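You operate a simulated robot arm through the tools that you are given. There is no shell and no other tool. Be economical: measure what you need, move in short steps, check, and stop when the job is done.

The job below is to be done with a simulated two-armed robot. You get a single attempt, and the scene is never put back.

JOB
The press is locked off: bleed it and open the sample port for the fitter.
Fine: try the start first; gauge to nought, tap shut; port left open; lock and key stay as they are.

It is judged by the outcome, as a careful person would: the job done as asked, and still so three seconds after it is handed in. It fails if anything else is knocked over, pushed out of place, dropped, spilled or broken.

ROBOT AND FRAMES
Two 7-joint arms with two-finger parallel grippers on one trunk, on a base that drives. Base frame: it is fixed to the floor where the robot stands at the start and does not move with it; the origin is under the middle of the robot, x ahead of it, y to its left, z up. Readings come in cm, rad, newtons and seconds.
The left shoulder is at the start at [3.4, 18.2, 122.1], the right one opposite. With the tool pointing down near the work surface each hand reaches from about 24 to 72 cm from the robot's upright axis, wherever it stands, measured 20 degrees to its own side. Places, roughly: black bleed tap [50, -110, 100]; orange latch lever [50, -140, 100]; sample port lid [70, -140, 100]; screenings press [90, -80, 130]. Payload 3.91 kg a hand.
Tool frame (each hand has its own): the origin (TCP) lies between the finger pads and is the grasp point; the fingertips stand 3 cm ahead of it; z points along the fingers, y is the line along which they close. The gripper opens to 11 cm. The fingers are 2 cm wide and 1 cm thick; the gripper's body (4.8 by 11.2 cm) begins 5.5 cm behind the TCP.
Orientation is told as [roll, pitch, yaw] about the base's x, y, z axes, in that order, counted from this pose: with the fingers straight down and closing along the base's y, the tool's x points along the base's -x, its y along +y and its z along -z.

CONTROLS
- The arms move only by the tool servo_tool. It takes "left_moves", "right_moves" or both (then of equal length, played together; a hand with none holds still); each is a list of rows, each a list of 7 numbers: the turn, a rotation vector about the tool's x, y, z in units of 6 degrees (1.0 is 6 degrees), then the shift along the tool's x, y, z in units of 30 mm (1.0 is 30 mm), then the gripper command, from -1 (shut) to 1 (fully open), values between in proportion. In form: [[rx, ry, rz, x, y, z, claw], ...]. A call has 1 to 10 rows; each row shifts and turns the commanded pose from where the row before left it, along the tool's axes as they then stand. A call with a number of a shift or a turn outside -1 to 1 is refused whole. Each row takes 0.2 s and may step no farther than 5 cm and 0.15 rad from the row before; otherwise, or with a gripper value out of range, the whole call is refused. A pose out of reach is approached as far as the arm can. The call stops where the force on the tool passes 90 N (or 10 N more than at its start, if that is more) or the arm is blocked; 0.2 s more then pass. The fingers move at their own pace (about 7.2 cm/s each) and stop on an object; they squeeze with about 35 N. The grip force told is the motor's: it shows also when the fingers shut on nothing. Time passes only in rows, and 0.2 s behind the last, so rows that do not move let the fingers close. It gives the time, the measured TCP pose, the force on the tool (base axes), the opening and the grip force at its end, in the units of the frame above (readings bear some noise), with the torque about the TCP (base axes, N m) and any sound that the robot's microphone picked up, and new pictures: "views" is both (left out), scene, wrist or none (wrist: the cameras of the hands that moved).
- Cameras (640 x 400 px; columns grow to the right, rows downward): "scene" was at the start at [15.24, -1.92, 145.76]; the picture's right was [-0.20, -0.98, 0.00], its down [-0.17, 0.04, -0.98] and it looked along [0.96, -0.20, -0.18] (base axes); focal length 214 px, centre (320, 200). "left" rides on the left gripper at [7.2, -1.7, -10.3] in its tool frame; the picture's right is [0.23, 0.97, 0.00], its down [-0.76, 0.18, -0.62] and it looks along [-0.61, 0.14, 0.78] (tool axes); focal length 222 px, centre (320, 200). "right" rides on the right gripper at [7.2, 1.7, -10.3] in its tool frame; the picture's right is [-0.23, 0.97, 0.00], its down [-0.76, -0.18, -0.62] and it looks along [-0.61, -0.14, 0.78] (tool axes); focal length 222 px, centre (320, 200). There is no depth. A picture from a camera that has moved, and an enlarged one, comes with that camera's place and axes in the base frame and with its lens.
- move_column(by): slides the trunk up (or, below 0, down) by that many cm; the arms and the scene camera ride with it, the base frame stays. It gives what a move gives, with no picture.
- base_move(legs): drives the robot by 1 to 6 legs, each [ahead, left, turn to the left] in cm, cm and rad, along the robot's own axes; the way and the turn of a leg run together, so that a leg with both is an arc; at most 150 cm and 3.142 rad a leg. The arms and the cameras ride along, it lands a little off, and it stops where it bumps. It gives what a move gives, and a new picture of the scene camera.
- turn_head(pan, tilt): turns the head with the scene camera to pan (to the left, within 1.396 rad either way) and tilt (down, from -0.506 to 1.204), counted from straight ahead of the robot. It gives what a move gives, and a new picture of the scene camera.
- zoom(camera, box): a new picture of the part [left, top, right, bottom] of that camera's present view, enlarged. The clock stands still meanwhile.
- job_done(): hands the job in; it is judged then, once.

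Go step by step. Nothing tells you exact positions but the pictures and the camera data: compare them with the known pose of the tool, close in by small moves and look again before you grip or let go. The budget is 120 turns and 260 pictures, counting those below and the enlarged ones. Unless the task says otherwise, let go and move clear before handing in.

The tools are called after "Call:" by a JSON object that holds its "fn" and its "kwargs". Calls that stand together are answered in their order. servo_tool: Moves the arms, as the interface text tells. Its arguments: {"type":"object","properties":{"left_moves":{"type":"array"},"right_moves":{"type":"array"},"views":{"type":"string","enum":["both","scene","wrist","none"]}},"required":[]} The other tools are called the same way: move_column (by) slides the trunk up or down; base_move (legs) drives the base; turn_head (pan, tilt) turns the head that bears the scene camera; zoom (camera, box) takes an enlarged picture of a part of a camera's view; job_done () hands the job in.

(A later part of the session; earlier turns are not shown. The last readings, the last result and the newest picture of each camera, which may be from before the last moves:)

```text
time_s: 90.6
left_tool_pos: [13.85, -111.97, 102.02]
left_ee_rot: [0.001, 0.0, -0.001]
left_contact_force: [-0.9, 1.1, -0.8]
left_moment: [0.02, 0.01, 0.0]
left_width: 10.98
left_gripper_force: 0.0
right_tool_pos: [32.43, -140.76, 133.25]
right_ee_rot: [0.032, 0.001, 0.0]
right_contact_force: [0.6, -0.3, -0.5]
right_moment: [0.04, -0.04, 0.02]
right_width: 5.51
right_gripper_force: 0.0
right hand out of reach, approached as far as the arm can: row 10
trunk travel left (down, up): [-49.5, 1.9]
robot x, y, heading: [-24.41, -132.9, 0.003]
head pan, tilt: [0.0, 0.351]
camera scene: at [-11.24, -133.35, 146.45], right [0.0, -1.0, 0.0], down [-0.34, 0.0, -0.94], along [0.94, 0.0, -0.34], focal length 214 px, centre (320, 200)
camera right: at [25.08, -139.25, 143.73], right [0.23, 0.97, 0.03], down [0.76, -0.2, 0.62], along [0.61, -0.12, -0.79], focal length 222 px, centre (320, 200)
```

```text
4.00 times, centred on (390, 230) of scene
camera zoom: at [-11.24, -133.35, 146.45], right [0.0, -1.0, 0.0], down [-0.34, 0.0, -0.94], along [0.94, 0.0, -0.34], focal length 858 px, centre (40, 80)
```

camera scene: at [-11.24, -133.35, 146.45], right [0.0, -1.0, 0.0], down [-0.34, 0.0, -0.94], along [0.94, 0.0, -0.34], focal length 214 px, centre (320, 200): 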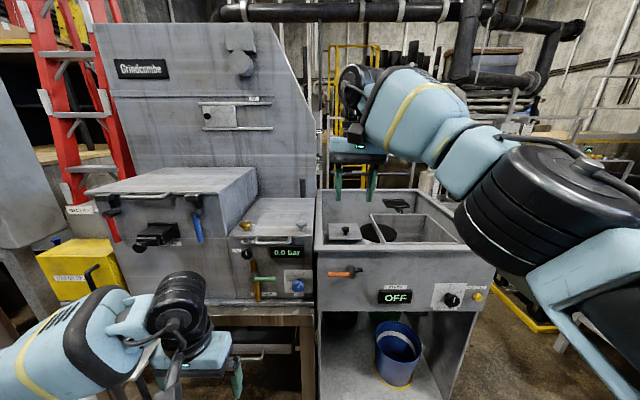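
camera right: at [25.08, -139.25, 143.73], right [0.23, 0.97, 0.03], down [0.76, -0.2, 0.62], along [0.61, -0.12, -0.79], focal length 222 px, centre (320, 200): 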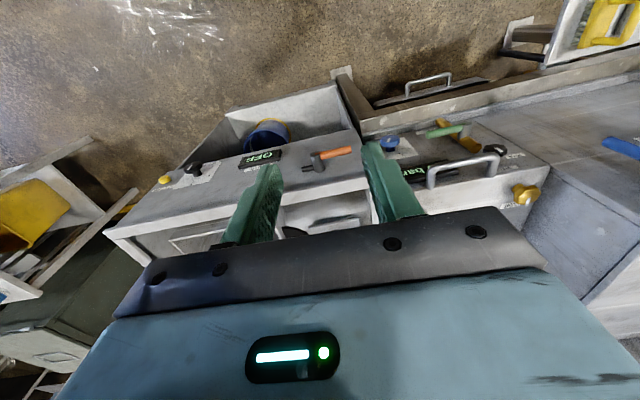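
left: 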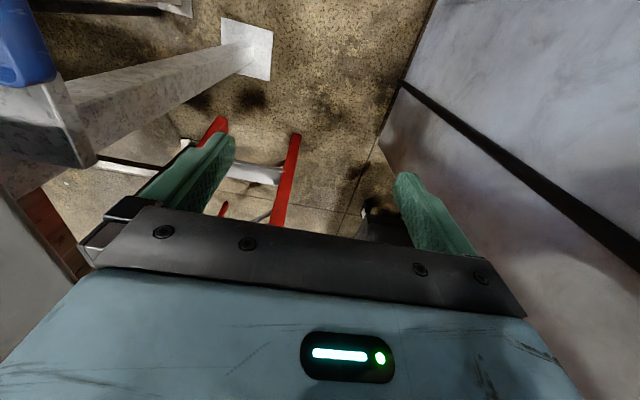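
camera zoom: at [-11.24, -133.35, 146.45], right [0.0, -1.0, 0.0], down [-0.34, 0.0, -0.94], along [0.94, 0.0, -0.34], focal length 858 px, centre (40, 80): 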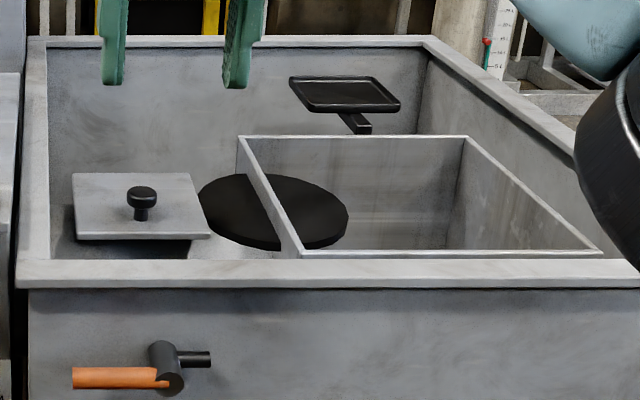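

The lid is a square plate with a black knob inside the tank near its front left. I need a view from above: pull the left hand further back, then drive 22 cm ahead with the right hand high over the tank.

Call:
{"fn": "servo_tool", "kwargs": {"left_moves": [[0, 0, 0, 1, 0, 0, 1], [0, 0, 0, 1, 0, 0, 1], [0, 0, 0, 1, 0, 0, 1]], "views": "none"}}

Call:
{"fn": "base_move", "kwargs": {"legs": [[26, 0, 0]]}}

Call:
{"fn": "servo_tool", "kwargs": {"right_moves": [[0, 0, 0, 0, 0, 0, 0]], "views": "wrist"}}

```text
time_s: 91.4
left_tool_pos: [4.54, -111.73, 101.93]
left_ee_rot: [0.0, -0.002, 0.0]
left_contact_force: [0.0, -0.6, -0.6]
left_moment: [-0.01, -0.03, -0.02]
left_width: 11.0
left_gripper_force: 0.0
right_tool_pos: [32.14, -140.41, 133.39]
right_ee_rot: [0.028, -0.001, -0.003]
right_contact_force: [0.4, -0.2, -0.7]
right_moment: [0.02, 0.03, 0.0]
right_width: 5.47
right_gripper_force: 0.0
trunk travel left (down, up): [-49.5, 1.9]
robot x, y, heading: [-24.45, -133.27, -0.006]
head pan, tilt: [0.0, 0.351]
```

```text
time_s: 93.3
left_tool_pos: [30.19, -112.04, 101.94]
left_ee_rot: [0.0, -0.001, -0.004]
left_contact_force: [0.6, -0.2, 0.6]
left_moment: [-0.01, 0.02, 0.01]
left_width: 11.01
left_gripper_force: 0.0
right_tool_pos: [57.86, -140.53, 133.38]
right_ee_rot: [0.032, -0.001, -0.004]
right_contact_force: [-0.2, -0.9, -1.3]
right_moment: [0.02, 0.02, -0.03]
right_width: 5.48
right_gripper_force: 0.1
trunk travel left (down, up): [-49.5, 1.9]
robot x, y, heading: [0.95, -132.84, -0.003]
head pan, tilt: [0.0, 0.351]
camera scene: at [14.26, -133.19, 146.48], right [0.0, -1.0, 0.0], down [-0.34, 0.0, -0.94], along [0.94, 0.0, -0.34], focal length 214 px, centre (320, 200)
```

scene: 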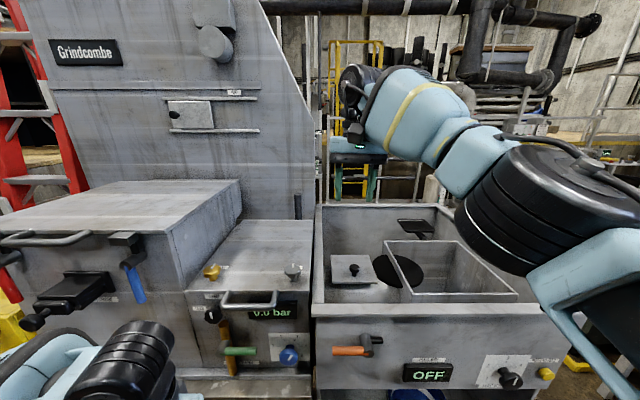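

```text
time_s: 93.7
left_tool_pos: [30.16, -111.83, 102.0]
left_ee_rot: [-0.001, -0.003, -0.005]
left_contact_force: [-0.1, 1.0, 0.2]
left_moment: [0.0, 0.0, 0.0]
left_width: 11.0
left_gripper_force: 0.1
right_tool_pos: [57.77, -140.57, 133.44]
right_ee_rot: [0.031, -0.003, -0.004]
right_contact_force: [-0.8, 0.0, 0.4]
right_moment: [0.02, -0.03, -0.04]
right_width: 5.51
right_gripper_force: 0.1
trunk travel left (down, up): [-49.5, 1.9]
robot x, y, heading: [0.97, -133.4, -0.001]
head pan, tilt: [0.0, 0.351]
camera right: at [50.48, -139.17, 143.87], right [0.23, 0.97, 0.03], down [0.76, -0.2, 0.62], along [0.61, -0.12, -0.78], focal length 222 px, centre (320, 200)
```

right: 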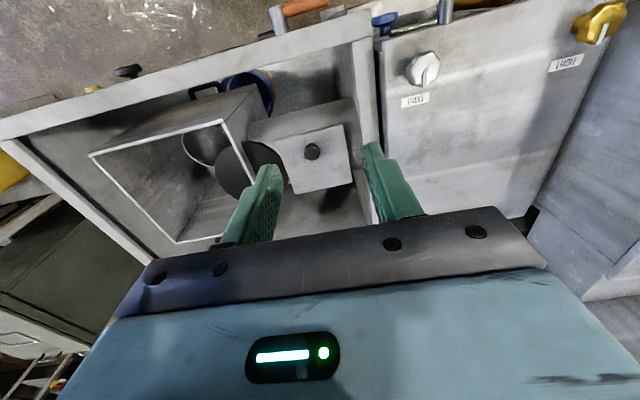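

Call:
{"fn": "zoom", "kwargs": {"camera": "scene", "box": [310, 200, 470, 300]}}

Call:
{"fn": "zoom", "kwargs": {"camera": "right", "box": [200, 60, 400, 230]}}

```text
4.00 times, centred on (390, 250) of scene
camera zoom: at [14.18, -133.19, 146.48], right [0.0, -1.0, 0.0], down [-0.34, 0.0, -0.94], along [0.94, 0.0, -0.34], focal length 858 px, centre (40, 0)
```

zoom: 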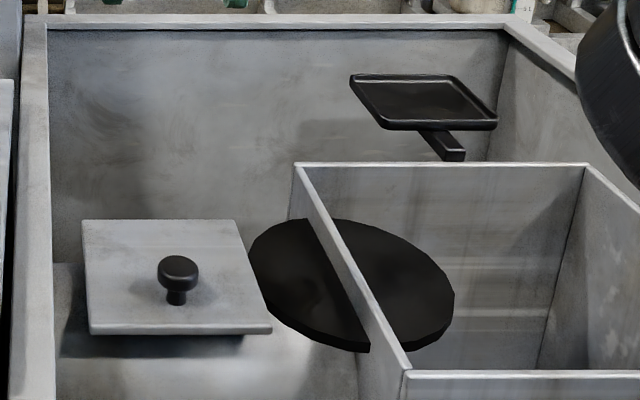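

```text
2.35 times, centred on (300, 145) of right
camera zoom: at [50.48, -139.17, 143.87], right [0.23, 0.97, 0.03], down [0.76, -0.2, 0.62], along [0.61, -0.12, -0.78], focal length 523 px, centre (367, 329)
```

zoom: 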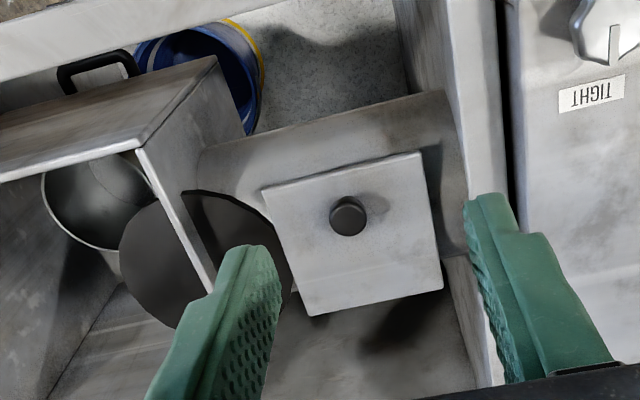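

The lid plate looks loose on a duct inside the tank, knob top at about [68.7, -143.8, 105]. I'll bring the hand above it.

Call:
{"fn": "servo_tool", "kwargs": {"right_moves": [[0.29, 0, 0, -0.91, -0.27, 0, 0], [0, 0, 0, -0.91, -0.27, 0, 0], [0, 0, 0, -0.91, -0.27, 0, 0], [0, 0, 0, -0.91, -0.27, 0, 0], [0, 0, 0, 0, 0, 1, 0], [0, 0, 0, 0, 0, 1, 0], [0, 0, 0, 0, 0, 1, 0], [0, 0, 0, 0, 0, 1, 0]], "views": "both"}}

```text
time_s: 95.5
left_tool_pos: [30.32, -111.9, 101.92]
left_ee_rot: [-0.001, 0.0, -0.004]
left_contact_force: [-0.3, 0.1, 0.4]
left_moment: [0.0, -0.03, 0.01]
left_width: 10.97
left_gripper_force: 0.0
right_tool_pos: [60.52, -144.44, 118.91]
right_ee_rot: [0.001, -0.002, -0.003]
right_contact_force: [0.2, -0.3, -0.3]
right_moment: [0.01, -0.02, -0.01]
right_width: 5.49
right_gripper_force: 0.0
right hand out of reach, approached as far as the arm can: row 1, 2, 3, 4
trunk travel left (down, up): [-49.5, 1.9]
robot x, y, heading: [1.24, -133.34, -0.0]
head pan, tilt: [0.0, 0.351]
camera scene: at [14.35, -133.21, 146.46], right [0.0, -1.0, 0.0], down [-0.34, 0.0, -0.94], along [0.94, 0.0, -0.34], focal length 214 px, centre (320, 200)
camera right: at [53.23, -142.6, 129.37], right [0.23, 0.97, 0.0], down [0.76, -0.18, 0.62], along [0.61, -0.14, -0.78], focal length 222 px, centre (320, 200)
```

scene: 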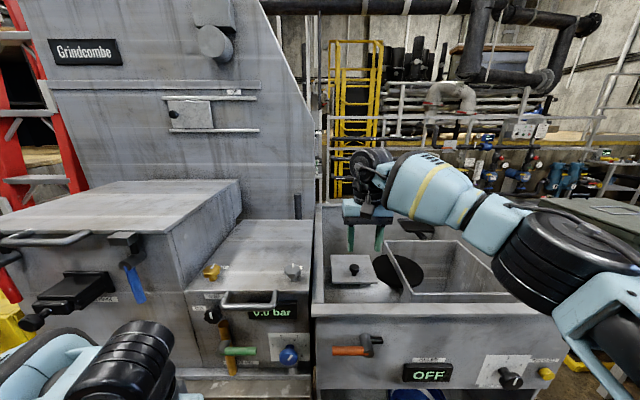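
right: 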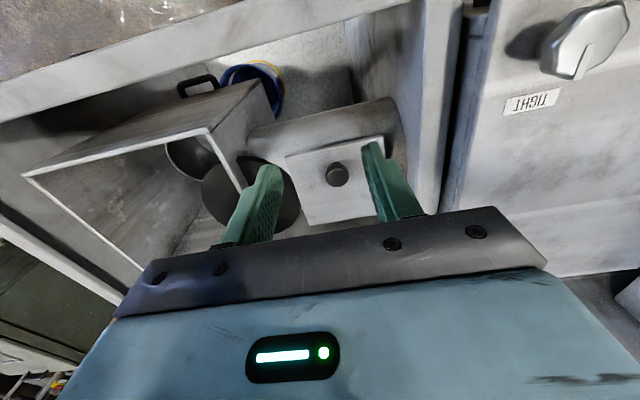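

Estimate confirmed ([68.8, -143.9]). Forward 8.3 cm, then down part-way.

Call:
{"fn": "servo_tool", "kwargs": {"right_moves": [[0, 0, 0, -0.92, 0.06, 0, 0], [0, 0, 0, -0.92, 0.06, 0, 0], [0, 0, 0, -0.92, 0.06, 0, 0], [0, 0, 0, 0, 0, 0.8, 0], [0, 0, 0, 0, 0, 0.8, 0], [0, 0, 0, 0, 0, 0.8, 0]], "views": "both"}}

```text
time_s: 96.9
left_tool_pos: [30.27, -111.86, 101.92]
left_ee_rot: [0.001, 0.0, -0.004]
left_contact_force: [-0.1, 0.1, -0.8]
left_moment: [0.01, 0.01, 0.03]
left_width: 11.02
left_gripper_force: 0.0
right_tool_pos: [65.32, -144.24, 111.71]
right_ee_rot: [-0.003, 0.0, -0.005]
right_contact_force: [-0.5, 0.7, -0.2]
right_moment: [-0.01, -0.03, 0.04]
right_width: 5.48
right_gripper_force: 0.1
right hand out of reach, approached as far as the arm can: row 2, 3, 5, 6
trunk travel left (down, up): [-49.5, 1.9]
robot x, y, heading: [1.26, -132.94, -0.002]
head pan, tilt: [0.0, 0.351]
camera scene: at [14.33, -133.13, 146.46], right [0.0, -1.0, 0.0], down [-0.34, 0.0, -0.94], along [0.94, 0.0, -0.34], focal length 214 px, centre (320, 200)
camera right: at [58.11, -142.46, 122.23], right [0.23, 0.97, 0.0], down [0.76, -0.18, 0.62], along [0.61, -0.14, -0.78], focal length 222 px, centre (320, 200)
```

scene: 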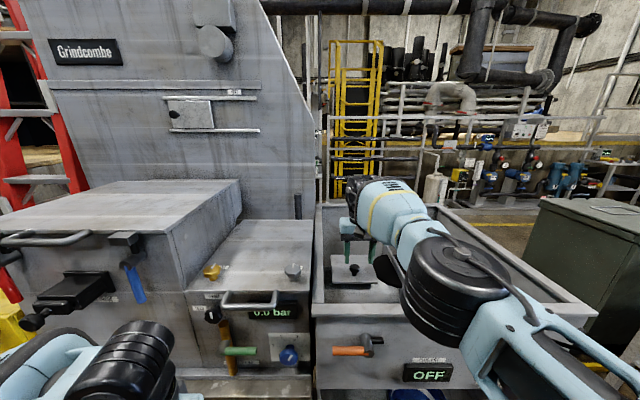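
right: 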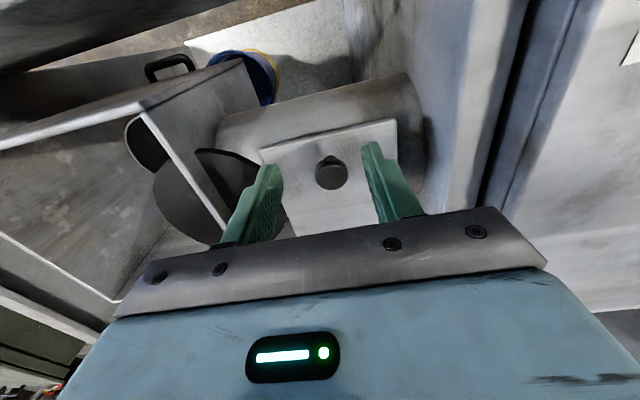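

The arm is at its reach; I'll drive 8 cm closer (fingers are above rim and knob).

Call:
{"fn": "base_move", "kwargs": {"legs": [[8, 0, 0]]}}

Call:
{"fn": "servo_tool", "kwargs": {"right_moves": [[0, 0, 0, 0.8, 0.1, 0, 0], [0, 0, 0, 0.6, 0, 0, 0]], "views": "wrist"}}

```text
time_s: 98.0
left_tool_pos: [38.42, -111.91, 101.95]
left_ee_rot: [0.0, -0.003, -0.002]
left_contact_force: [-0.1, 0.8, -0.7]
left_moment: [0.04, -0.01, 0.01]
left_width: 11.0
left_gripper_force: 0.0
right_tool_pos: [73.36, -144.19, 111.76]
right_ee_rot: [0.0, 0.0, -0.003]
right_contact_force: [1.2, 0.6, 0.1]
right_moment: [0.02, 0.02, 0.02]
right_width: 5.48
right_gripper_force: 0.0
trunk travel left (down, up): [-49.5, 1.9]
robot x, y, heading: [9.38, -133.02, -0.0]
head pan, tilt: [0.0, 0.351]
camera scene: at [22.38, -133.19, 146.47], right [0.0, -1.0, 0.0], down [-0.34, 0.0, -0.94], along [0.94, 0.0, -0.34], focal length 214 px, centre (320, 200)
```

scene: 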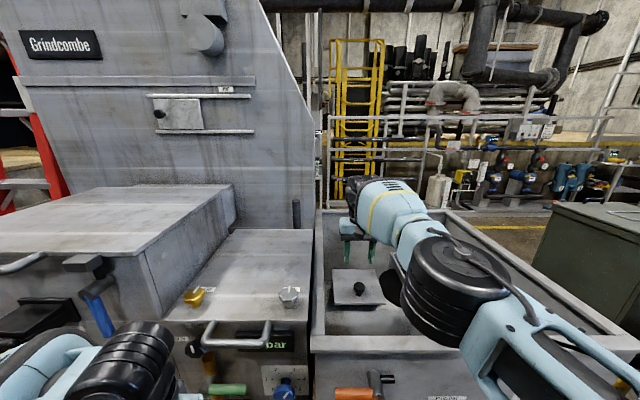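

```text
time_s: 98.6
left_tool_pos: [38.31, -111.86, 101.82]
left_ee_rot: [0.001, -0.002, -0.002]
left_contact_force: [0.2, 0.1, 0.2]
left_moment: [0.0, 0.03, 0.01]
left_width: 11.03
left_gripper_force: 0.1
right_tool_pos: [73.13, -143.18, 112.14]
right_ee_rot: [0.001, 0.002, -0.001]
right_contact_force: [1.0, -0.9, 0.1]
right_moment: [0.02, -0.03, 0.01]
right_width: 5.49
right_gripper_force: 0.1
right hand out of reach, approached as far as the arm can: row 1, 2
trunk travel left (down, up): [-49.5, 1.9]
robot x, y, heading: [9.4, -133.28, 0.002]
head pan, tilt: [0.0, 0.351]
camera right: at [65.93, -141.4, 122.53], right [0.23, 0.97, 0.0], down [0.76, -0.18, 0.62], along [0.61, -0.14, -0.78], focal length 222 px, centre (320, 200)
```

right: 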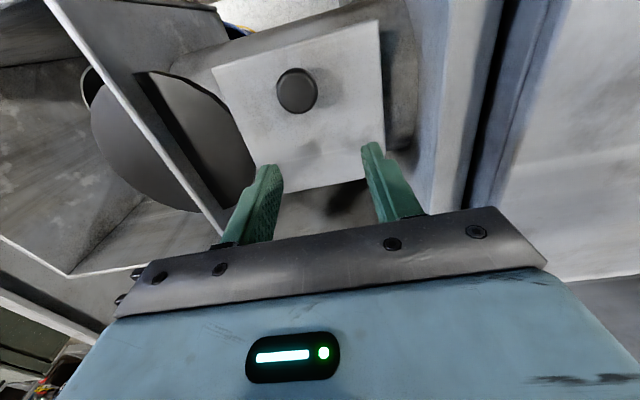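

Knob is at [69, -143.9]; I pull back 4.2 cm and look again.

Call:
{"fn": "servo_tool", "kwargs": {"right_moves": [[0, 0, 0, 0.7, -0.12, 0, 0], [0, 0, 0, 0.7, -0.12, 0, 0]], "views": "wrist"}}

```text
time_s: 99.2
left_tool_pos: [38.37, -111.89, 101.91]
left_ee_rot: [0.0, 0.0, -0.002]
left_contact_force: [-0.1, -0.1, -0.4]
left_moment: [0.0, -0.01, -0.01]
left_width: 11.02
left_gripper_force: 0.0
right_tool_pos: [73.23, -143.17, 112.07]
right_ee_rot: [-0.001, 0.002, -0.004]
right_contact_force: [0.5, 0.4, -0.2]
right_moment: [-0.03, -0.02, 0.0]
right_width: 5.5
right_gripper_force: 0.0
right hand out of reach, approached as far as the arm can: row 1, 2
trunk travel left (down, up): [-49.5, 1.9]
robot x, y, heading: [9.08, -133.3, -0.004]
head pan, tilt: [0.0, 0.351]
camera right: at [65.88, -141.39, 122.54], right [0.23, 0.97, 0.0], down [0.76, -0.18, 0.62], along [0.61, -0.14, -0.78], focal length 222 px, centre (320, 200)
```

right: 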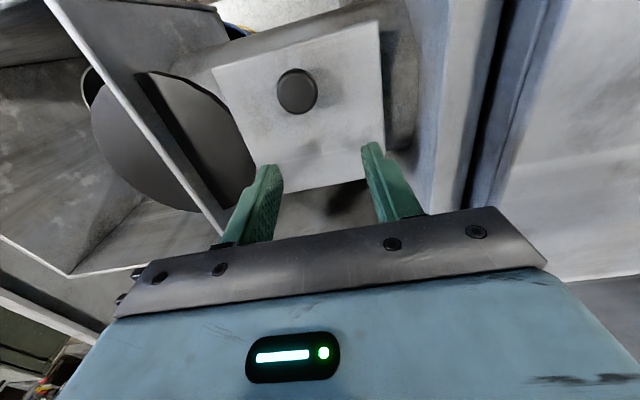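

The arm won't come back from here; it seems at a joint limit. I'll try lifting straight up and then back.

Call:
{"fn": "servo_tool", "kwargs": {"right_moves": [[0, 0, 0, 0, 0, -0.8, 0], [0, 0, 0, 0, 0, -0.8, 0], [0, 0, 0, 0, 0, -0.8, 0]], "views": "scene"}}

```text
time_s: 100.0
left_tool_pos: [38.3, -111.79, 102.04]
left_ee_rot: [0.0, -0.001, -0.001]
left_contact_force: [0.9, -0.7, 0.6]
left_moment: [0.0, 0.01, -0.01]
left_width: 10.99
left_gripper_force: 0.1
right_tool_pos: [72.13, -143.61, 119.24]
right_ee_rot: [0.003, 0.002, -0.002]
right_contact_force: [1.3, 0.2, -0.1]
right_moment: [0.01, -0.02, 0.01]
right_width: 5.51
right_gripper_force: 0.0
right hand out of reach, approached as far as the arm can: row 2, 3
trunk travel left (down, up): [-49.5, 1.9]
robot x, y, heading: [9.31, -133.03, -0.002]
head pan, tilt: [0.0, 0.351]
camera scene: at [22.33, -133.27, 146.47], right [0.0, -1.0, 0.0], down [-0.34, 0.0, -0.94], along [0.94, 0.0, -0.34], focal length 214 px, centre (320, 200)
```

scene: 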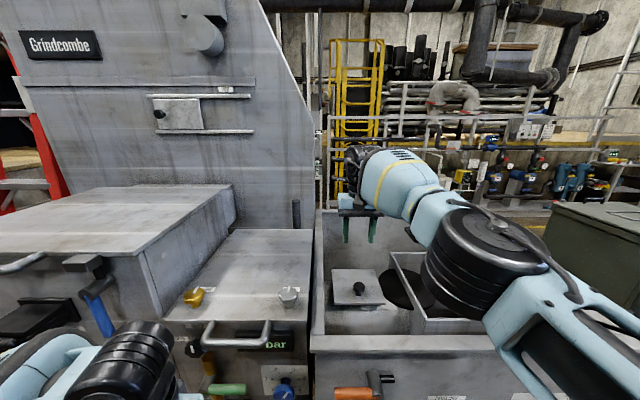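

I'll try yawing the hand a bit (the knob is round) to free the limiting joint, then moving back.

Call:
{"fn": "servo_tool", "kwargs": {"right_moves": [[0, 0, 1, 0, 0, 0, 0], [0, 0, 1, 0, 0, 0, 0], [0, 0, 1, 0, 0, 0, 0], [0, 0, 1, 0, 0, 0, 0]], "views": "none"}}

Call:
{"fn": "servo_tool", "kwargs": {"right_moves": [[0, 0, 0, 0.6, 0, 0, 0], [0, 0, 0, 0.6, 0, 0, 0]], "views": "wrist"}}

```text
time_s: 101.0
left_tool_pos: [38.38, -111.84, 101.91]
left_ee_rot: [0.001, -0.003, 0.0]
left_contact_force: [0.1, 0.3, 0.0]
left_moment: [-0.05, 0.03, 0.02]
left_width: 11.0
left_gripper_force: 0.2
right_tool_pos: [72.13, -143.36, 119.2]
right_ee_rot: [0.0, 0.0, -0.422]
right_contact_force: [0.1, 0.0, 0.0]
right_moment: [0.0, 0.01, 0.0]
right_width: 5.5
right_gripper_force: 0.1
trunk travel left (down, up): [-49.5, 1.9]
robot x, y, heading: [9.54, -133.24, -0.002]
head pan, tilt: [0.0, 0.351]
```

```text
time_s: 101.6
left_tool_pos: [38.36, -111.88, 101.84]
left_ee_rot: [0.0, -0.001, -0.001]
left_contact_force: [0.1, 0.3, -0.1]
left_moment: [-0.01, 0.02, 0.0]
left_width: 11.02
left_gripper_force: 0.1
right_tool_pos: [68.96, -141.72, 119.37]
right_ee_rot: [0.001, -0.003, -0.419]
right_contact_force: [0.2, 0.0, 0.4]
right_moment: [-0.03, -0.02, -0.01]
right_width: 5.51
right_gripper_force: 0.2
trunk travel left (down, up): [-49.5, 1.9]
robot x, y, heading: [9.11, -133.38, -0.003]
head pan, tilt: [0.0, 0.351]
camera right: at [62.84, -137.25, 129.8], right [0.61, 0.8, 0.0], down [0.62, -0.47, 0.62], along [0.5, -0.38, -0.78], focal length 222 px, centre (320, 200)
```

right: 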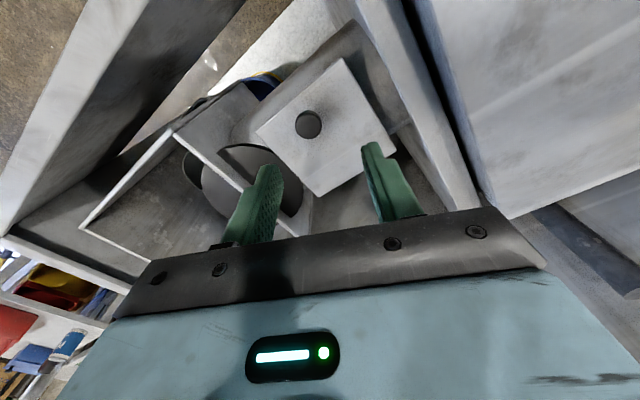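

Freed. Knob at [69.1, -143.7]; aligning over it and descending to just above.

Call:
{"fn": "servo_tool", "kwargs": {"right_moves": [[0, 0, 0, -0.29, -0.64, 0, 0], [0, 0, 0, 0, 0, 0.9, 0], [0, 0, 0, 0, 0, 0.9, 0], [0, 0, 0, 0, 0, 0.8, 0]], "views": "wrist"}}

```text
time_s: 102.6
left_tool_pos: [38.38, -111.94, 101.85]
left_ee_rot: [0.001, 0.002, -0.001]
left_contact_force: [0.0, 0.1, 0.0]
left_moment: [-0.03, -0.02, -0.02]
left_width: 10.99
left_gripper_force: 0.0
right_tool_pos: [68.84, -143.87, 111.42]
right_ee_rot: [-0.001, 0.0, -0.422]
right_contact_force: [-0.4, -0.5, 0.1]
right_moment: [0.0, 0.01, 0.02]
right_width: 5.49
right_gripper_force: 0.1
trunk travel left (down, up): [-49.5, 1.9]
robot x, y, heading: [9.23, -132.82, -0.003]
head pan, tilt: [0.0, 0.351]
camera right: at [63.02, -139.33, 121.82], right [0.61, 0.8, 0.0], down [0.62, -0.47, 0.62], along [0.5, -0.38, -0.78], focal length 222 px, centre (320, 200)
```

right: 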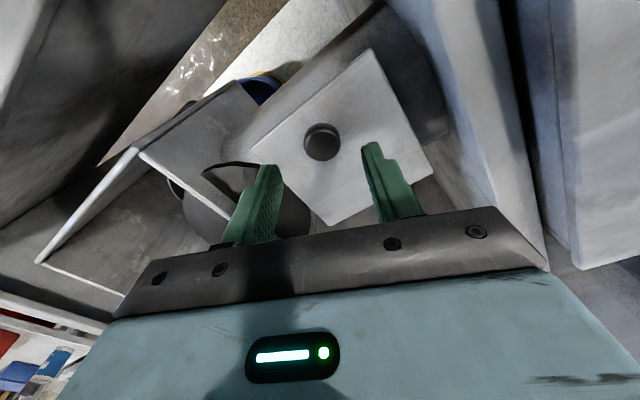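

Knob is centred. Descending in steps.

Call:
{"fn": "servo_tool", "kwargs": {"right_moves": [[0, 0, 0, 0, 0, 0.7, 0], [0, 0, 0, 0, 0, 0.7, 0], [0, 0, 0, 0, 0, 0.2, 0]], "views": "both"}}

Call:
{"fn": "zoom", "kwargs": {"camera": "scene", "box": [310, 210, 470, 310]}}

```text
time_s: 103.4
left_tool_pos: [38.38, -111.96, 101.98]
left_ee_rot: [0.0, -0.001, -0.002]
left_contact_force: [0.4, -0.4, -0.4]
left_moment: [0.02, 0.0, 0.01]
left_width: 10.99
left_gripper_force: 0.0
right_tool_pos: [69.1, -144.04, 106.62]
right_ee_rot: [0.0, 0.001, -0.42]
right_contact_force: [-0.2, -0.4, 0.4]
right_moment: [0.0, -0.02, 0.0]
right_width: 5.52
right_gripper_force: 0.1
trunk travel left (down, up): [-49.5, 1.9]
robot x, y, heading: [9.66, -132.69, -0.002]
head pan, tilt: [0.0, 0.351]
camera scene: at [22.35, -133.19, 146.47], right [0.0, -1.0, 0.0], down [-0.34, 0.0, -0.94], along [0.94, 0.0, -0.34], focal length 214 px, centre (320, 200)
camera right: at [63.09, -139.41, 117.07], right [0.61, 0.8, 0.0], down [0.62, -0.47, 0.62], along [0.5, -0.38, -0.78], focal length 222 px, centre (320, 200)
```

scene: 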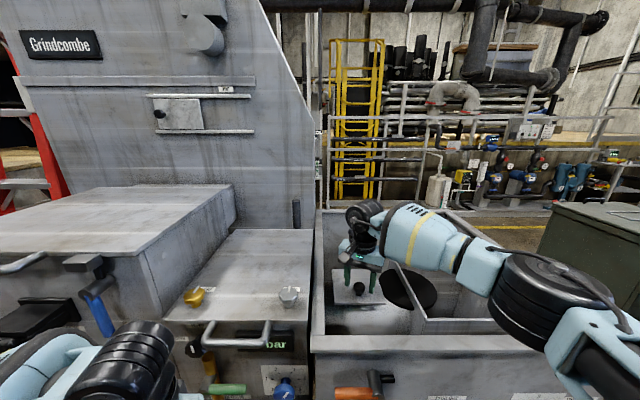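
right: 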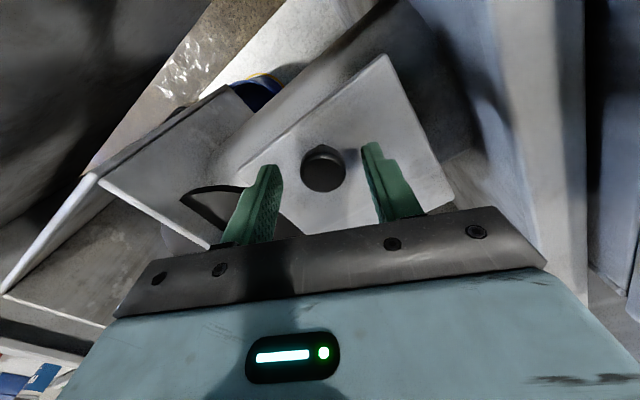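

```text
4.00 times, centred on (390, 260) of scene
camera zoom: at [22.35, -133.19, 146.47], right [0.0, -1.0, 0.0], down [-0.34, 0.0, -0.94], along [0.94, 0.0, -0.34], focal length 858 px, centre (40, -40)
```

zoom: 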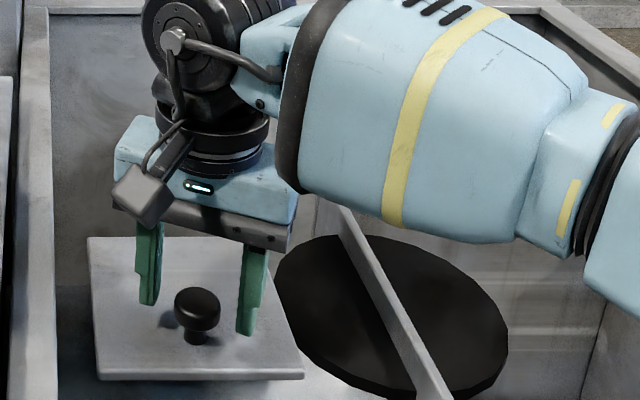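

Knob head top is near z 104.4. Down 1.4 cm and close.

Call:
{"fn": "servo_tool", "kwargs": {"right_moves": [[0, 0, 0, 0, 0, 0.25, 0], [0, 0, 0, 0, 0, 0.22, 0], [0, 0, 0, 0, 0, 0, -0.5], [0, 0, 0, 0, 0, 0, -1], [0, 0, 0, 0, 0, 0, -1]], "views": "wrist"}}

```text
time_s: 104.6
left_tool_pos: [38.39, -111.86, 101.87]
left_ee_rot: [0.0, -0.002, -0.002]
left_contact_force: [0.2, -0.1, 0.9]
left_moment: [0.01, 0.0, 0.01]
left_width: 11.01
left_gripper_force: 0.0
right_tool_pos: [69.01, -143.88, 105.1]
right_ee_rot: [-0.001, 0.0, -0.421]
right_contact_force: [2.4, 4.7, -1.5]
right_moment: [0.09, -0.21, -0.02]
right_width: 3.11
right_gripper_force: 44.9
trunk travel left (down, up): [-49.5, 1.9]
robot x, y, heading: [8.97, -133.17, -0.001]
head pan, tilt: [0.0, 0.351]
camera right: at [63.09, -139.33, 115.63], right [0.6, 0.8, 0.0], down [0.62, -0.47, 0.62], along [0.5, -0.38, -0.78], focal length 222 px, centre (320, 200)
```

right: 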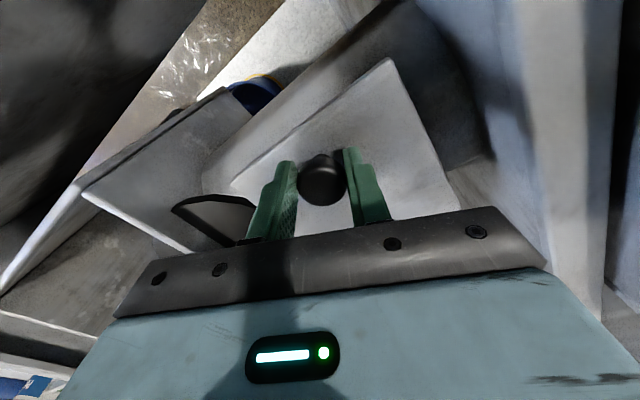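

Knob gripped at 3.1 cm. A gentle lift of 2 cm to see whether the lid comes free or pivots.

Call:
{"fn": "servo_tool", "kwargs": {"right_moves": [[0, 0, 0, 0, 0, -0.2, -1], [0, 0, 0, 0, 0, -0.2, -1], [0, 0, 0, 0, 0, -0.3, -1]], "views": "both"}}

Call:
{"fn": "zoom", "kwargs": {"camera": "scene", "box": [310, 210, 470, 310]}}

```text
time_s: 105.4
left_tool_pos: [38.75, -111.84, 101.73]
left_ee_rot: [-0.002, 0.004, -0.001]
left_contact_force: [-0.3, 0.6, -0.5]
left_moment: [-0.01, 0.01, 0.0]
left_width: 11.02
left_gripper_force: 0.0
right_tool_pos: [69.32, -143.85, 107.0]
right_ee_rot: [0.001, 0.001, -0.421]
right_contact_force: [18.8, 11.4, -18.2]
right_moment: [0.67, 0.62, -0.01]
right_width: 3.12
right_gripper_force: 44.9
trunk travel left (down, up): [-49.5, 1.9]
robot x, y, heading: [9.55, -133.15, 0.001]
head pan, tilt: [0.0, 0.351]
camera scene: at [22.91, -133.03, 146.4], right [0.0, -1.0, 0.0], down [-0.35, 0.0, -0.94], along [0.94, 0.0, -0.35], focal length 214 px, centre (320, 200)
camera right: at [63.46, -139.27, 117.48], right [0.6, 0.8, 0.0], down [0.62, -0.47, 0.62], along [0.49, -0.38, -0.78], focal length 222 px, centre (320, 200)
```

scene: 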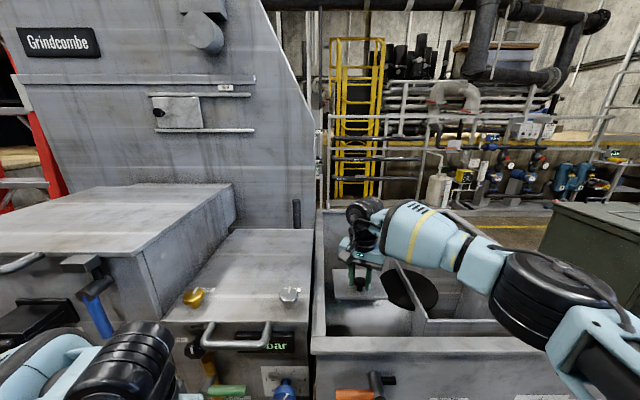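
right: 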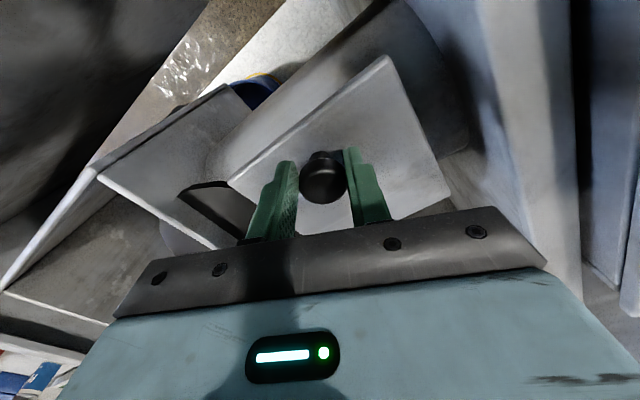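

```text
4.00 times, centred on (390, 260) of scene
camera zoom: at [22.91, -133.03, 146.4], right [0.0, -1.0, 0.0], down [-0.35, 0.0, -0.94], along [0.94, 0.0, -0.35], focal length 858 px, centre (40, -40)
```

zoom: 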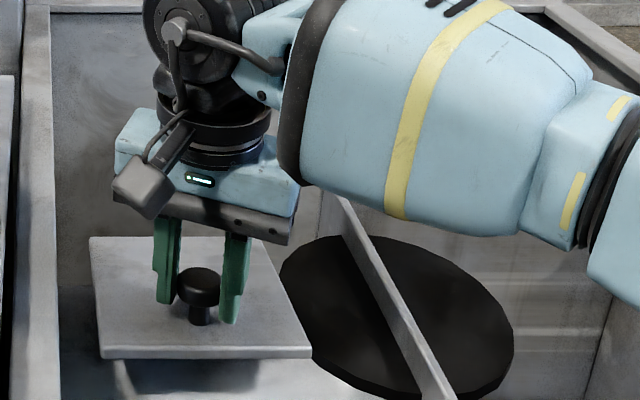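

The front edge rose while the back stayed: the lid is hinged at its rear (≈x 75.5, z 101.8). I'll set it back down, release, and realign the hand so its closing axis is parallel to the hinge, so the knob can pivot in the grip as I swing the lid.

Call:
{"fn": "servo_tool", "kwargs": {"right_moves": [[0, 0, 0, 0, 0, 0.3, -1], [0, 0, 0, 0, 0, 0.37, -1], [0, 0, 0, 0, 0, 0, 0], [0, 0, 0, 0, 0, 0, 0], [0, 0, 0, 0, 0, -0.7, 0], [0, 0, -1, 0, 0, 0, 0], [0, 0, -1, 0, 0, 0, 0], [0, 0, -1, 0, 0, 0, 0], [0, 0, -1, 0, 0, 0, 0]], "views": "wrist"}}

```text
time_s: 107.4
left_tool_pos: [38.43, -111.93, 101.94]
left_ee_rot: [0.001, 0.0, -0.001]
left_contact_force: [0.7, -0.2, 0.4]
left_moment: [-0.03, 0.01, 0.03]
left_width: 11.0
left_gripper_force: 0.0
right_tool_pos: [68.95, -144.01, 107.42]
right_ee_rot: [-0.002, 0.001, 0.001]
right_contact_force: [-0.4, 0.3, -0.5]
right_moment: [-0.03, 0.02, 0.04]
right_width: 5.5
right_gripper_force: 0.0
trunk travel left (down, up): [-49.5, 1.9]
robot x, y, heading: [9.18, -133.21, -0.004]
head pan, tilt: [0.0, 0.351]
camera right: at [61.61, -142.33, 117.84], right [0.23, 0.97, 0.0], down [0.76, -0.18, 0.62], along [0.61, -0.14, -0.78], focal length 222 px, centre (320, 200)
```

right: 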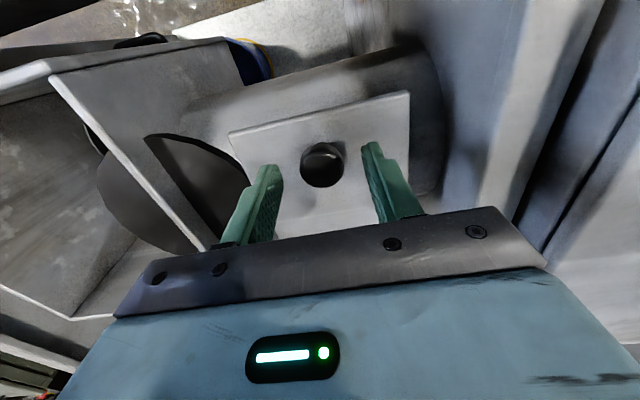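

With the knob near the plate's front (plate x≈66–80, hinge ≈ x 80), I can keep the hand vertical and let the knob pivot in the grip, but need more reach. I'll check the floor clearance in front of the base before driving closer.

Call:
{"fn": "turn_head", "kwargs": {"pan": 0.0, "tilt": 1.15}}

```text
time_s: 108.5
left_tool_pos: [38.24, -111.87, 101.87]
left_ee_rot: [0.0, -0.001, -0.002]
left_contact_force: [0.9, -0.5, -0.2]
left_moment: [-0.01, 0.0, -0.04]
left_width: 10.98
left_gripper_force: 0.1
right_tool_pos: [68.85, -144.04, 107.33]
right_ee_rot: [-0.001, 0.0, -0.001]
right_contact_force: [0.3, -0.4, -0.6]
right_moment: [0.0, 0.02, -0.01]
right_width: 5.51
right_gripper_force: 0.0
trunk travel left (down, up): [-49.5, 1.9]
robot x, y, heading: [9.41, -132.93, 0.004]
head pan, tilt: [0.0, 1.15]
camera scene: at [19.01, -133.18, 140.02], right [0.0, -1.0, 0.0], down [-0.91, 0.0, -0.41], along [0.41, 0.0, -0.91], focal length 214 px, centre (320, 200)
```

scene: 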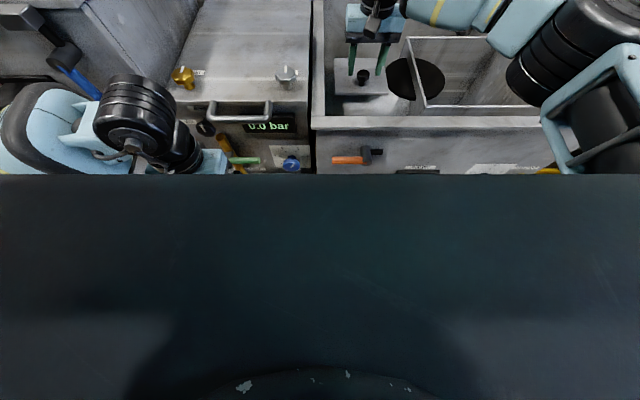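

The chest hides the floor. I'll tip the left hand so its wrist camera looks straight down at the gap between base and bench.

Call:
{"fn": "servo_tool", "kwargs": {"left_moves": [[0, 1, 0, 0, 0, 0, 1], [0, 1, 0, 0, 0, 0, 1], [0, 1, 0, 0, 0, 0, 1], [0, 1, 0, 0, 0, 0, 1], [0, 1, 0, 0, 0, 0, 1], [0, 1, 0, 0, 0, 0, 1]], "views": "wrist"}}

```text
time_s: 109.9
left_tool_pos: [38.34, -112.01, 101.96]
left_ee_rot: [-0.001, 0.628, -0.001]
left_contact_force: [0.4, -0.1, -0.4]
left_moment: [0.02, 0.01, 0.02]
left_width: 11.0
left_gripper_force: 0.1
right_tool_pos: [68.99, -144.03, 107.44]
right_ee_rot: [-0.002, 0.001, -0.002]
right_contact_force: [0.0, -0.5, 0.1]
right_moment: [0.01, 0.02, -0.02]
right_width: 5.49
right_gripper_force: 0.1
trunk travel left (down, up): [-49.5, 1.9]
robot x, y, heading: [9.49, -133.18, -0.006]
head pan, tilt: [0.0, 1.15]
camera left: at [38.64, -113.7, 114.34], right [-0.18, 0.97, 0.13], down [0.98, 0.18, 0.06], along [0.03, 0.14, -0.99], focal length 222 px, centre (320, 200)
```

left: 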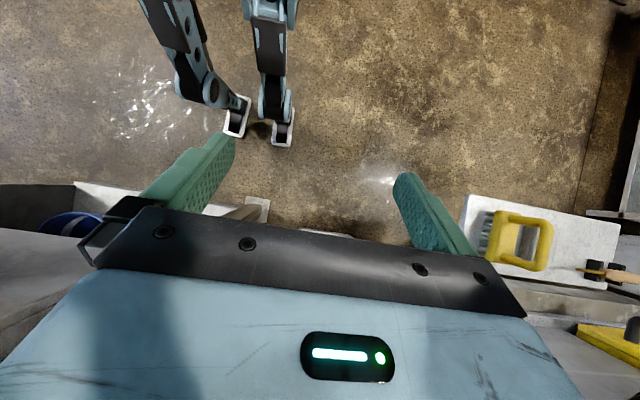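

The feet end near x≈19 while the bench stands at x≈50, so there's ample room. I'll restore and retract the left hand, lift the right clear of the knob, and drive 9 cm ahead.

Call:
{"fn": "servo_tool", "kwargs": {"left_moves": [[0, -1, 0, 0, 0, 0, 1], [0, -1, 0, 0, 0, 0, 1], [0, -1, 0, 0, 0, 0, 1], [0, -1, 0, 0, 0, 0, 1], [0, -1, 0, 0, 0, 0, 1], [0, -1, 0, 0, 0, 0, 1], [0, 0, 0, 1, 0, 0, 1], [0, 0, 0, 1, 0, 0, 1], [0, 0, 0, 1, 0, 0, 1]], "right_moves": [[0, 0, 0, 0, 0, -0.9, 0], [0, 0, 0, 0, 0, -0.9, 0], [0, 0, 0, 0, 0, 0, 0], [0, 0, 0, 0, 0, 0, 0], [0, 0, 0, 0.5, 0, 0, 0], [0, 0, 0, 0.5, 0, 0, 0], [0, 0, 0, 0.5, 0, 0, 0], [0, 0, 0, 0.5, 0, 0, 0], [0, 0, 0, 0.5, 0, 0, 0]], "views": "none"}}

Call:
{"fn": "base_move", "kwargs": {"legs": [[9, 0, 0]]}}

Call:
{"fn": "turn_head", "kwargs": {"pan": -0.15, "tilt": 0.6}}

Call:
{"fn": "servo_tool", "kwargs": {"right_moves": [[0, 0, 0, 0, 0, 0, 0]], "views": "wrist"}}

```text
time_s: 111.9
left_tool_pos: [36.08, -113.19, 100.85]
left_ee_rot: [0.0, 0.001, -0.002]
left_contact_force: [0.3, -0.4, 0.8]
left_moment: [0.04, -0.02, -0.01]
left_width: 11.02
left_gripper_force: 0.0
left hand out of reach, approached as far as the arm can: row 7, 8, 9
right_tool_pos: [61.35, -144.07, 112.69]
right_ee_rot: [0.001, -0.002, -0.002]
right_contact_force: [-0.7, -0.6, -0.4]
right_moment: [-0.01, 0.02, 0.0]
right_width: 5.5
right_gripper_force: 0.1
trunk travel left (down, up): [-49.5, 1.9]
robot x, y, heading: [9.4, -133.19, 0.001]
head pan, tilt: [0.0, 1.15]
```

```text
time_s: 113.2
left_tool_pos: [44.5, -113.26, 100.77]
left_ee_rot: [0.002, 0.013, -0.012]
left_contact_force: [-11.0, 0.4, 5.3]
left_moment: [-0.13, -1.12, 0.08]
left_width: 11.01
left_gripper_force: 0.1
right_tool_pos: [70.41, -143.88, 113.05]
right_ee_rot: [0.0, -0.001, -0.001]
right_contact_force: [0.1, -0.2, -0.2]
right_moment: [-0.01, 0.01, -0.01]
right_width: 5.5
right_gripper_force: 0.1
trunk travel left (down, up): [-49.5, 1.9]
robot x, y, heading: [18.12, -132.93, 0.003]
head pan, tilt: [0.0, 1.15]
stopped in leg 1: the robot was blocked; the commanded pose is now the measured one
camera scene: at [27.89, -133.17, 140.03], right [0.0, -1.0, 0.0], down [-0.91, 0.0, -0.41], along [0.41, 0.0, -0.91], focal length 214 px, centre (320, 200)
```

scene: 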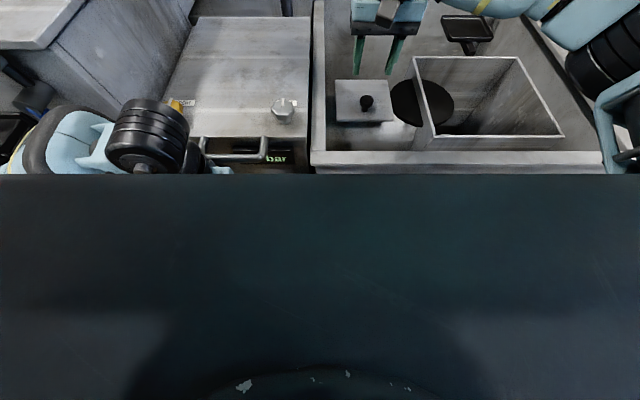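

```text
time_s: 114.1
left_tool_pos: [44.43, -113.23, 100.85]
left_ee_rot: [0.002, 0.011, -0.011]
left_contact_force: [-14.5, 2.4, 6.6]
left_moment: [-0.22, -1.42, 0.12]
left_width: 10.98
left_gripper_force: 0.1
right_tool_pos: [70.25, -144.03, 113.04]
right_ee_rot: [-0.001, -0.004, 0.003]
right_contact_force: [0.0, 0.3, -0.6]
right_moment: [0.03, 0.03, 0.04]
right_width: 5.52
right_gripper_force: 0.0
trunk travel left (down, up): [-49.5, 1.9]
robot x, y, heading: [18.75, -133.02, 0.003]
head pan, tilt: [-0.15, 0.6]
camera scene: at [30.6, -134.49, 144.21], right [-0.15, -0.99, 0.0], down [-0.56, 0.08, -0.83], along [0.82, -0.12, -0.56], focal length 214 px, centre (320, 200)
```

scene: 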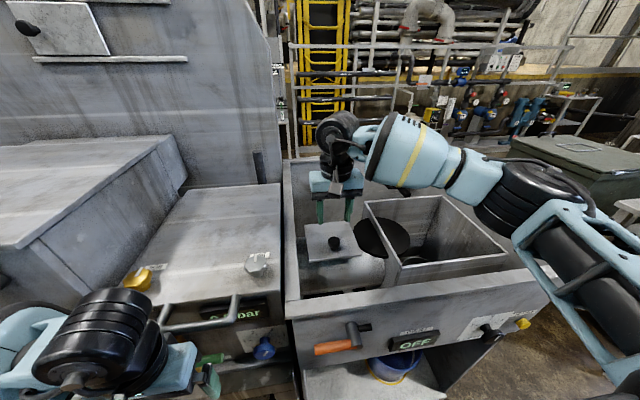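

```text
time_s: 114.5
left_tool_pos: [44.48, -113.37, 100.67]
left_ee_rot: [0.002, 0.013, -0.011]
left_contact_force: [-14.6, 1.8, 5.7]
left_moment: [-0.16, -1.48, 0.13]
left_width: 10.98
left_gripper_force: 0.0
right_tool_pos: [70.27, -143.96, 112.89]
right_ee_rot: [-0.001, -0.003, -0.001]
right_contact_force: [0.5, 0.2, 0.3]
right_moment: [-0.01, 0.0, 0.02]
right_width: 5.5
right_gripper_force: 0.0
trunk travel left (down, up): [-49.5, 1.9]
robot x, y, heading: [18.32, -132.89, -0.001]
head pan, tilt: [-0.15, 0.6]
camera right: at [62.95, -142.22, 123.39], right [0.23, 0.97, 0.0], down [0.76, -0.18, 0.63], along [0.61, -0.14, -0.78], focal length 222 px, centre (320, 200)
```

right: 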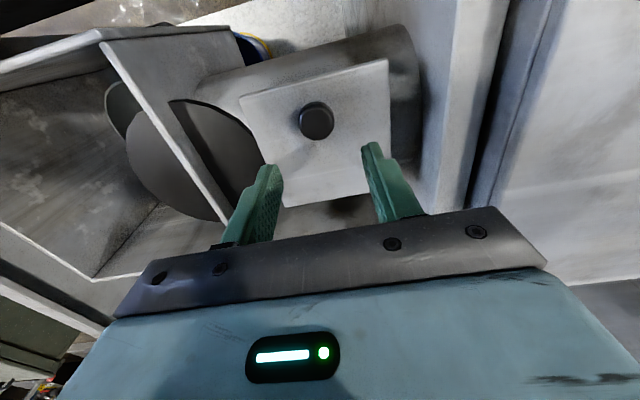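

The left hand didn't retract and lightly touched the handle of the gauge unit (≈14 N), stopping the drive. I back off 6 cm at once.

Call:
{"fn": "base_move", "kwargs": {"legs": [[-6, 0, 0]]}}

Call:
{"fn": "turn_head", "kwargs": {"pan": 0.3, "tilt": 0.7}}

```text
time_s: 115.5
left_tool_pos: [38.68, -113.21, 100.76]
left_ee_rot: [0.002, 0.013, -0.01]
left_contact_force: [0.5, 0.4, 0.5]
left_moment: [-0.01, -0.05, -0.02]
left_width: 11.02
left_gripper_force: 0.2
right_tool_pos: [64.47, -144.02, 112.88]
right_ee_rot: [-0.001, 0.0, 0.001]
right_contact_force: [0.7, 0.3, -0.1]
right_moment: [0.02, -0.03, -0.02]
right_width: 5.51
right_gripper_force: 0.0
trunk travel left (down, up): [-49.5, 1.9]
robot x, y, heading: [12.25, -133.19, -0.0]
head pan, tilt: [-0.15, 0.6]
camera scene: at [24.88, -134.52, 144.18], right [-0.15, -0.99, 0.0], down [-0.56, 0.09, -0.82], along [0.82, -0.12, -0.57], focal length 214 px, centre (320, 200)
```

scene: 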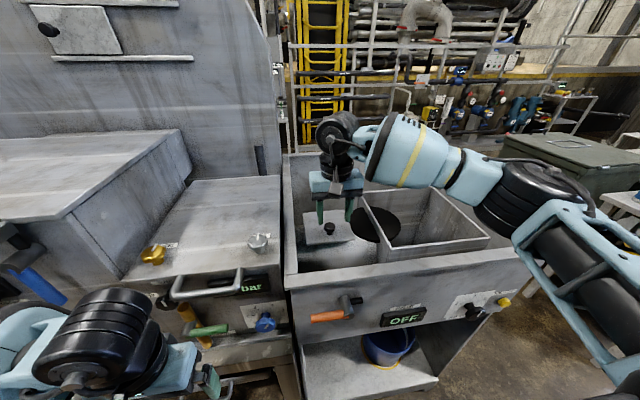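

```text
time_s: 116.4
left_tool_pos: [38.78, -113.18, 100.71]
left_ee_rot: [0.0, 0.015, -0.012]
left_contact_force: [-0.5, 0.3, -1.1]
left_moment: [0.04, 0.02, 0.0]
left_width: 11.02
left_gripper_force: 0.1
right_tool_pos: [64.54, -143.99, 112.68]
right_ee_rot: [0.0, -0.002, -0.002]
right_contact_force: [0.4, -0.1, -0.2]
right_moment: [-0.02, -0.04, 0.01]
right_width: 5.51
right_gripper_force: 0.0
trunk travel left (down, up): [-49.5, 1.9]
robot x, y, heading: [12.46, -133.35, -0.002]
head pan, tilt: [0.3, 0.7]
camera scene: at [24.34, -130.69, 143.32], right [0.29, -0.96, 0.0], down [-0.62, -0.19, -0.76], along [0.73, 0.22, -0.64], focal length 214 px, centre (320, 200)
```

scene: 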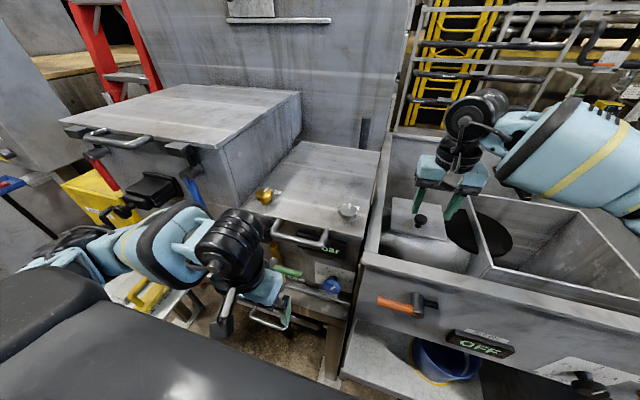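

Nothing looks disturbed. I'll raise the left hand well above the unit instead.

Call:
{"fn": "servo_tool", "kwargs": {"left_moves": [[0, 0, 0, 0, 0, -0.9, 1], [0, 0, 0, 0, 0, -0.9, 1], [0, 0, 0, 0, 0, -0.9, 1], [0, 0, 0, 0, 0.3, -0.9, 1], [0, 0, 0, 0, 0.3, -0.9, 1], [0, 0, 0, 0, 0.3, -0.9, 1], [0, 0, 0, 0, 0.3, -0.9, 1], [0, 0, 0, 0, 0.3, -0.9, 1], [0, 0, 0, 0, 0.3, -0.9, 1]], "views": "scene"}}

Call:
{"fn": "zoom", "kwargs": {"camera": "scene", "box": [210, 170, 410, 300]}}

```text
time_s: 118.4
left_tool_pos: [39.46, -107.9, 125.05]
left_ee_rot: [0.002, 0.012, -0.012]
left_contact_force: [0.5, -0.6, -0.6]
left_moment: [0.01, 0.01, 0.01]
left_width: 11.01
left_gripper_force: 0.1
left hand out of reach, approached as far as the arm can: row 1
right_tool_pos: [64.36, -143.93, 112.83]
right_ee_rot: [0.0, -0.002, 0.001]
right_contact_force: [-0.6, 0.4, -1.1]
right_moment: [-0.01, 0.01, 0.01]
right_width: 5.51
right_gripper_force: 0.0
trunk travel left (down, up): [-49.5, 1.9]
robot x, y, heading: [12.14, -132.8, -0.002]
head pan, tilt: [0.3, 0.7]
camera scene: at [24.22, -130.68, 143.34], right [0.29, -0.96, 0.0], down [-0.62, -0.19, -0.77], along [0.73, 0.23, -0.64], focal length 214 px, centre (320, 200)
```

scene: 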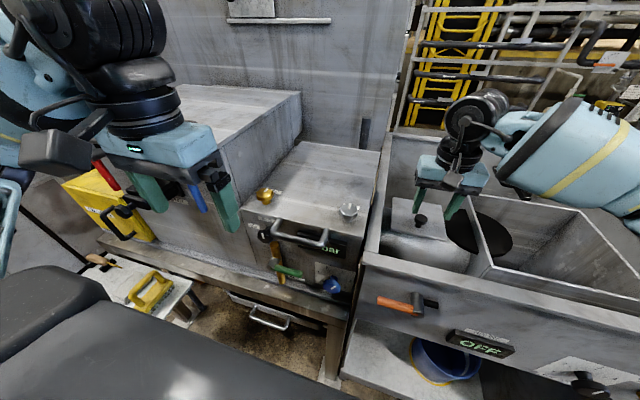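

```text
3.08 times, centred on (310, 235) of scene
camera zoom: at [24.22, -130.68, 143.34], right [0.29, -0.96, 0.0], down [-0.62, -0.19, -0.77], along [0.73, 0.23, -0.64], focal length 660 px, centre (351, 92)
```

zoom: 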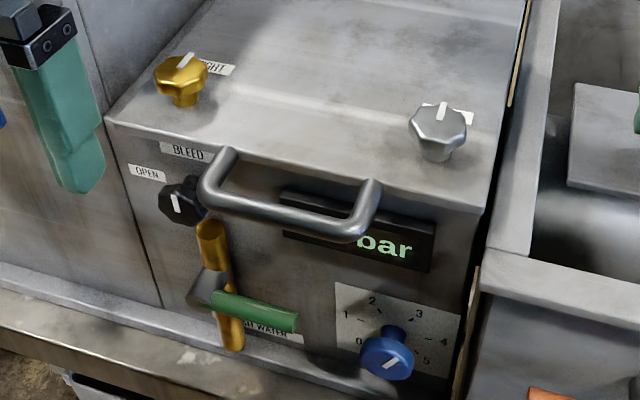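

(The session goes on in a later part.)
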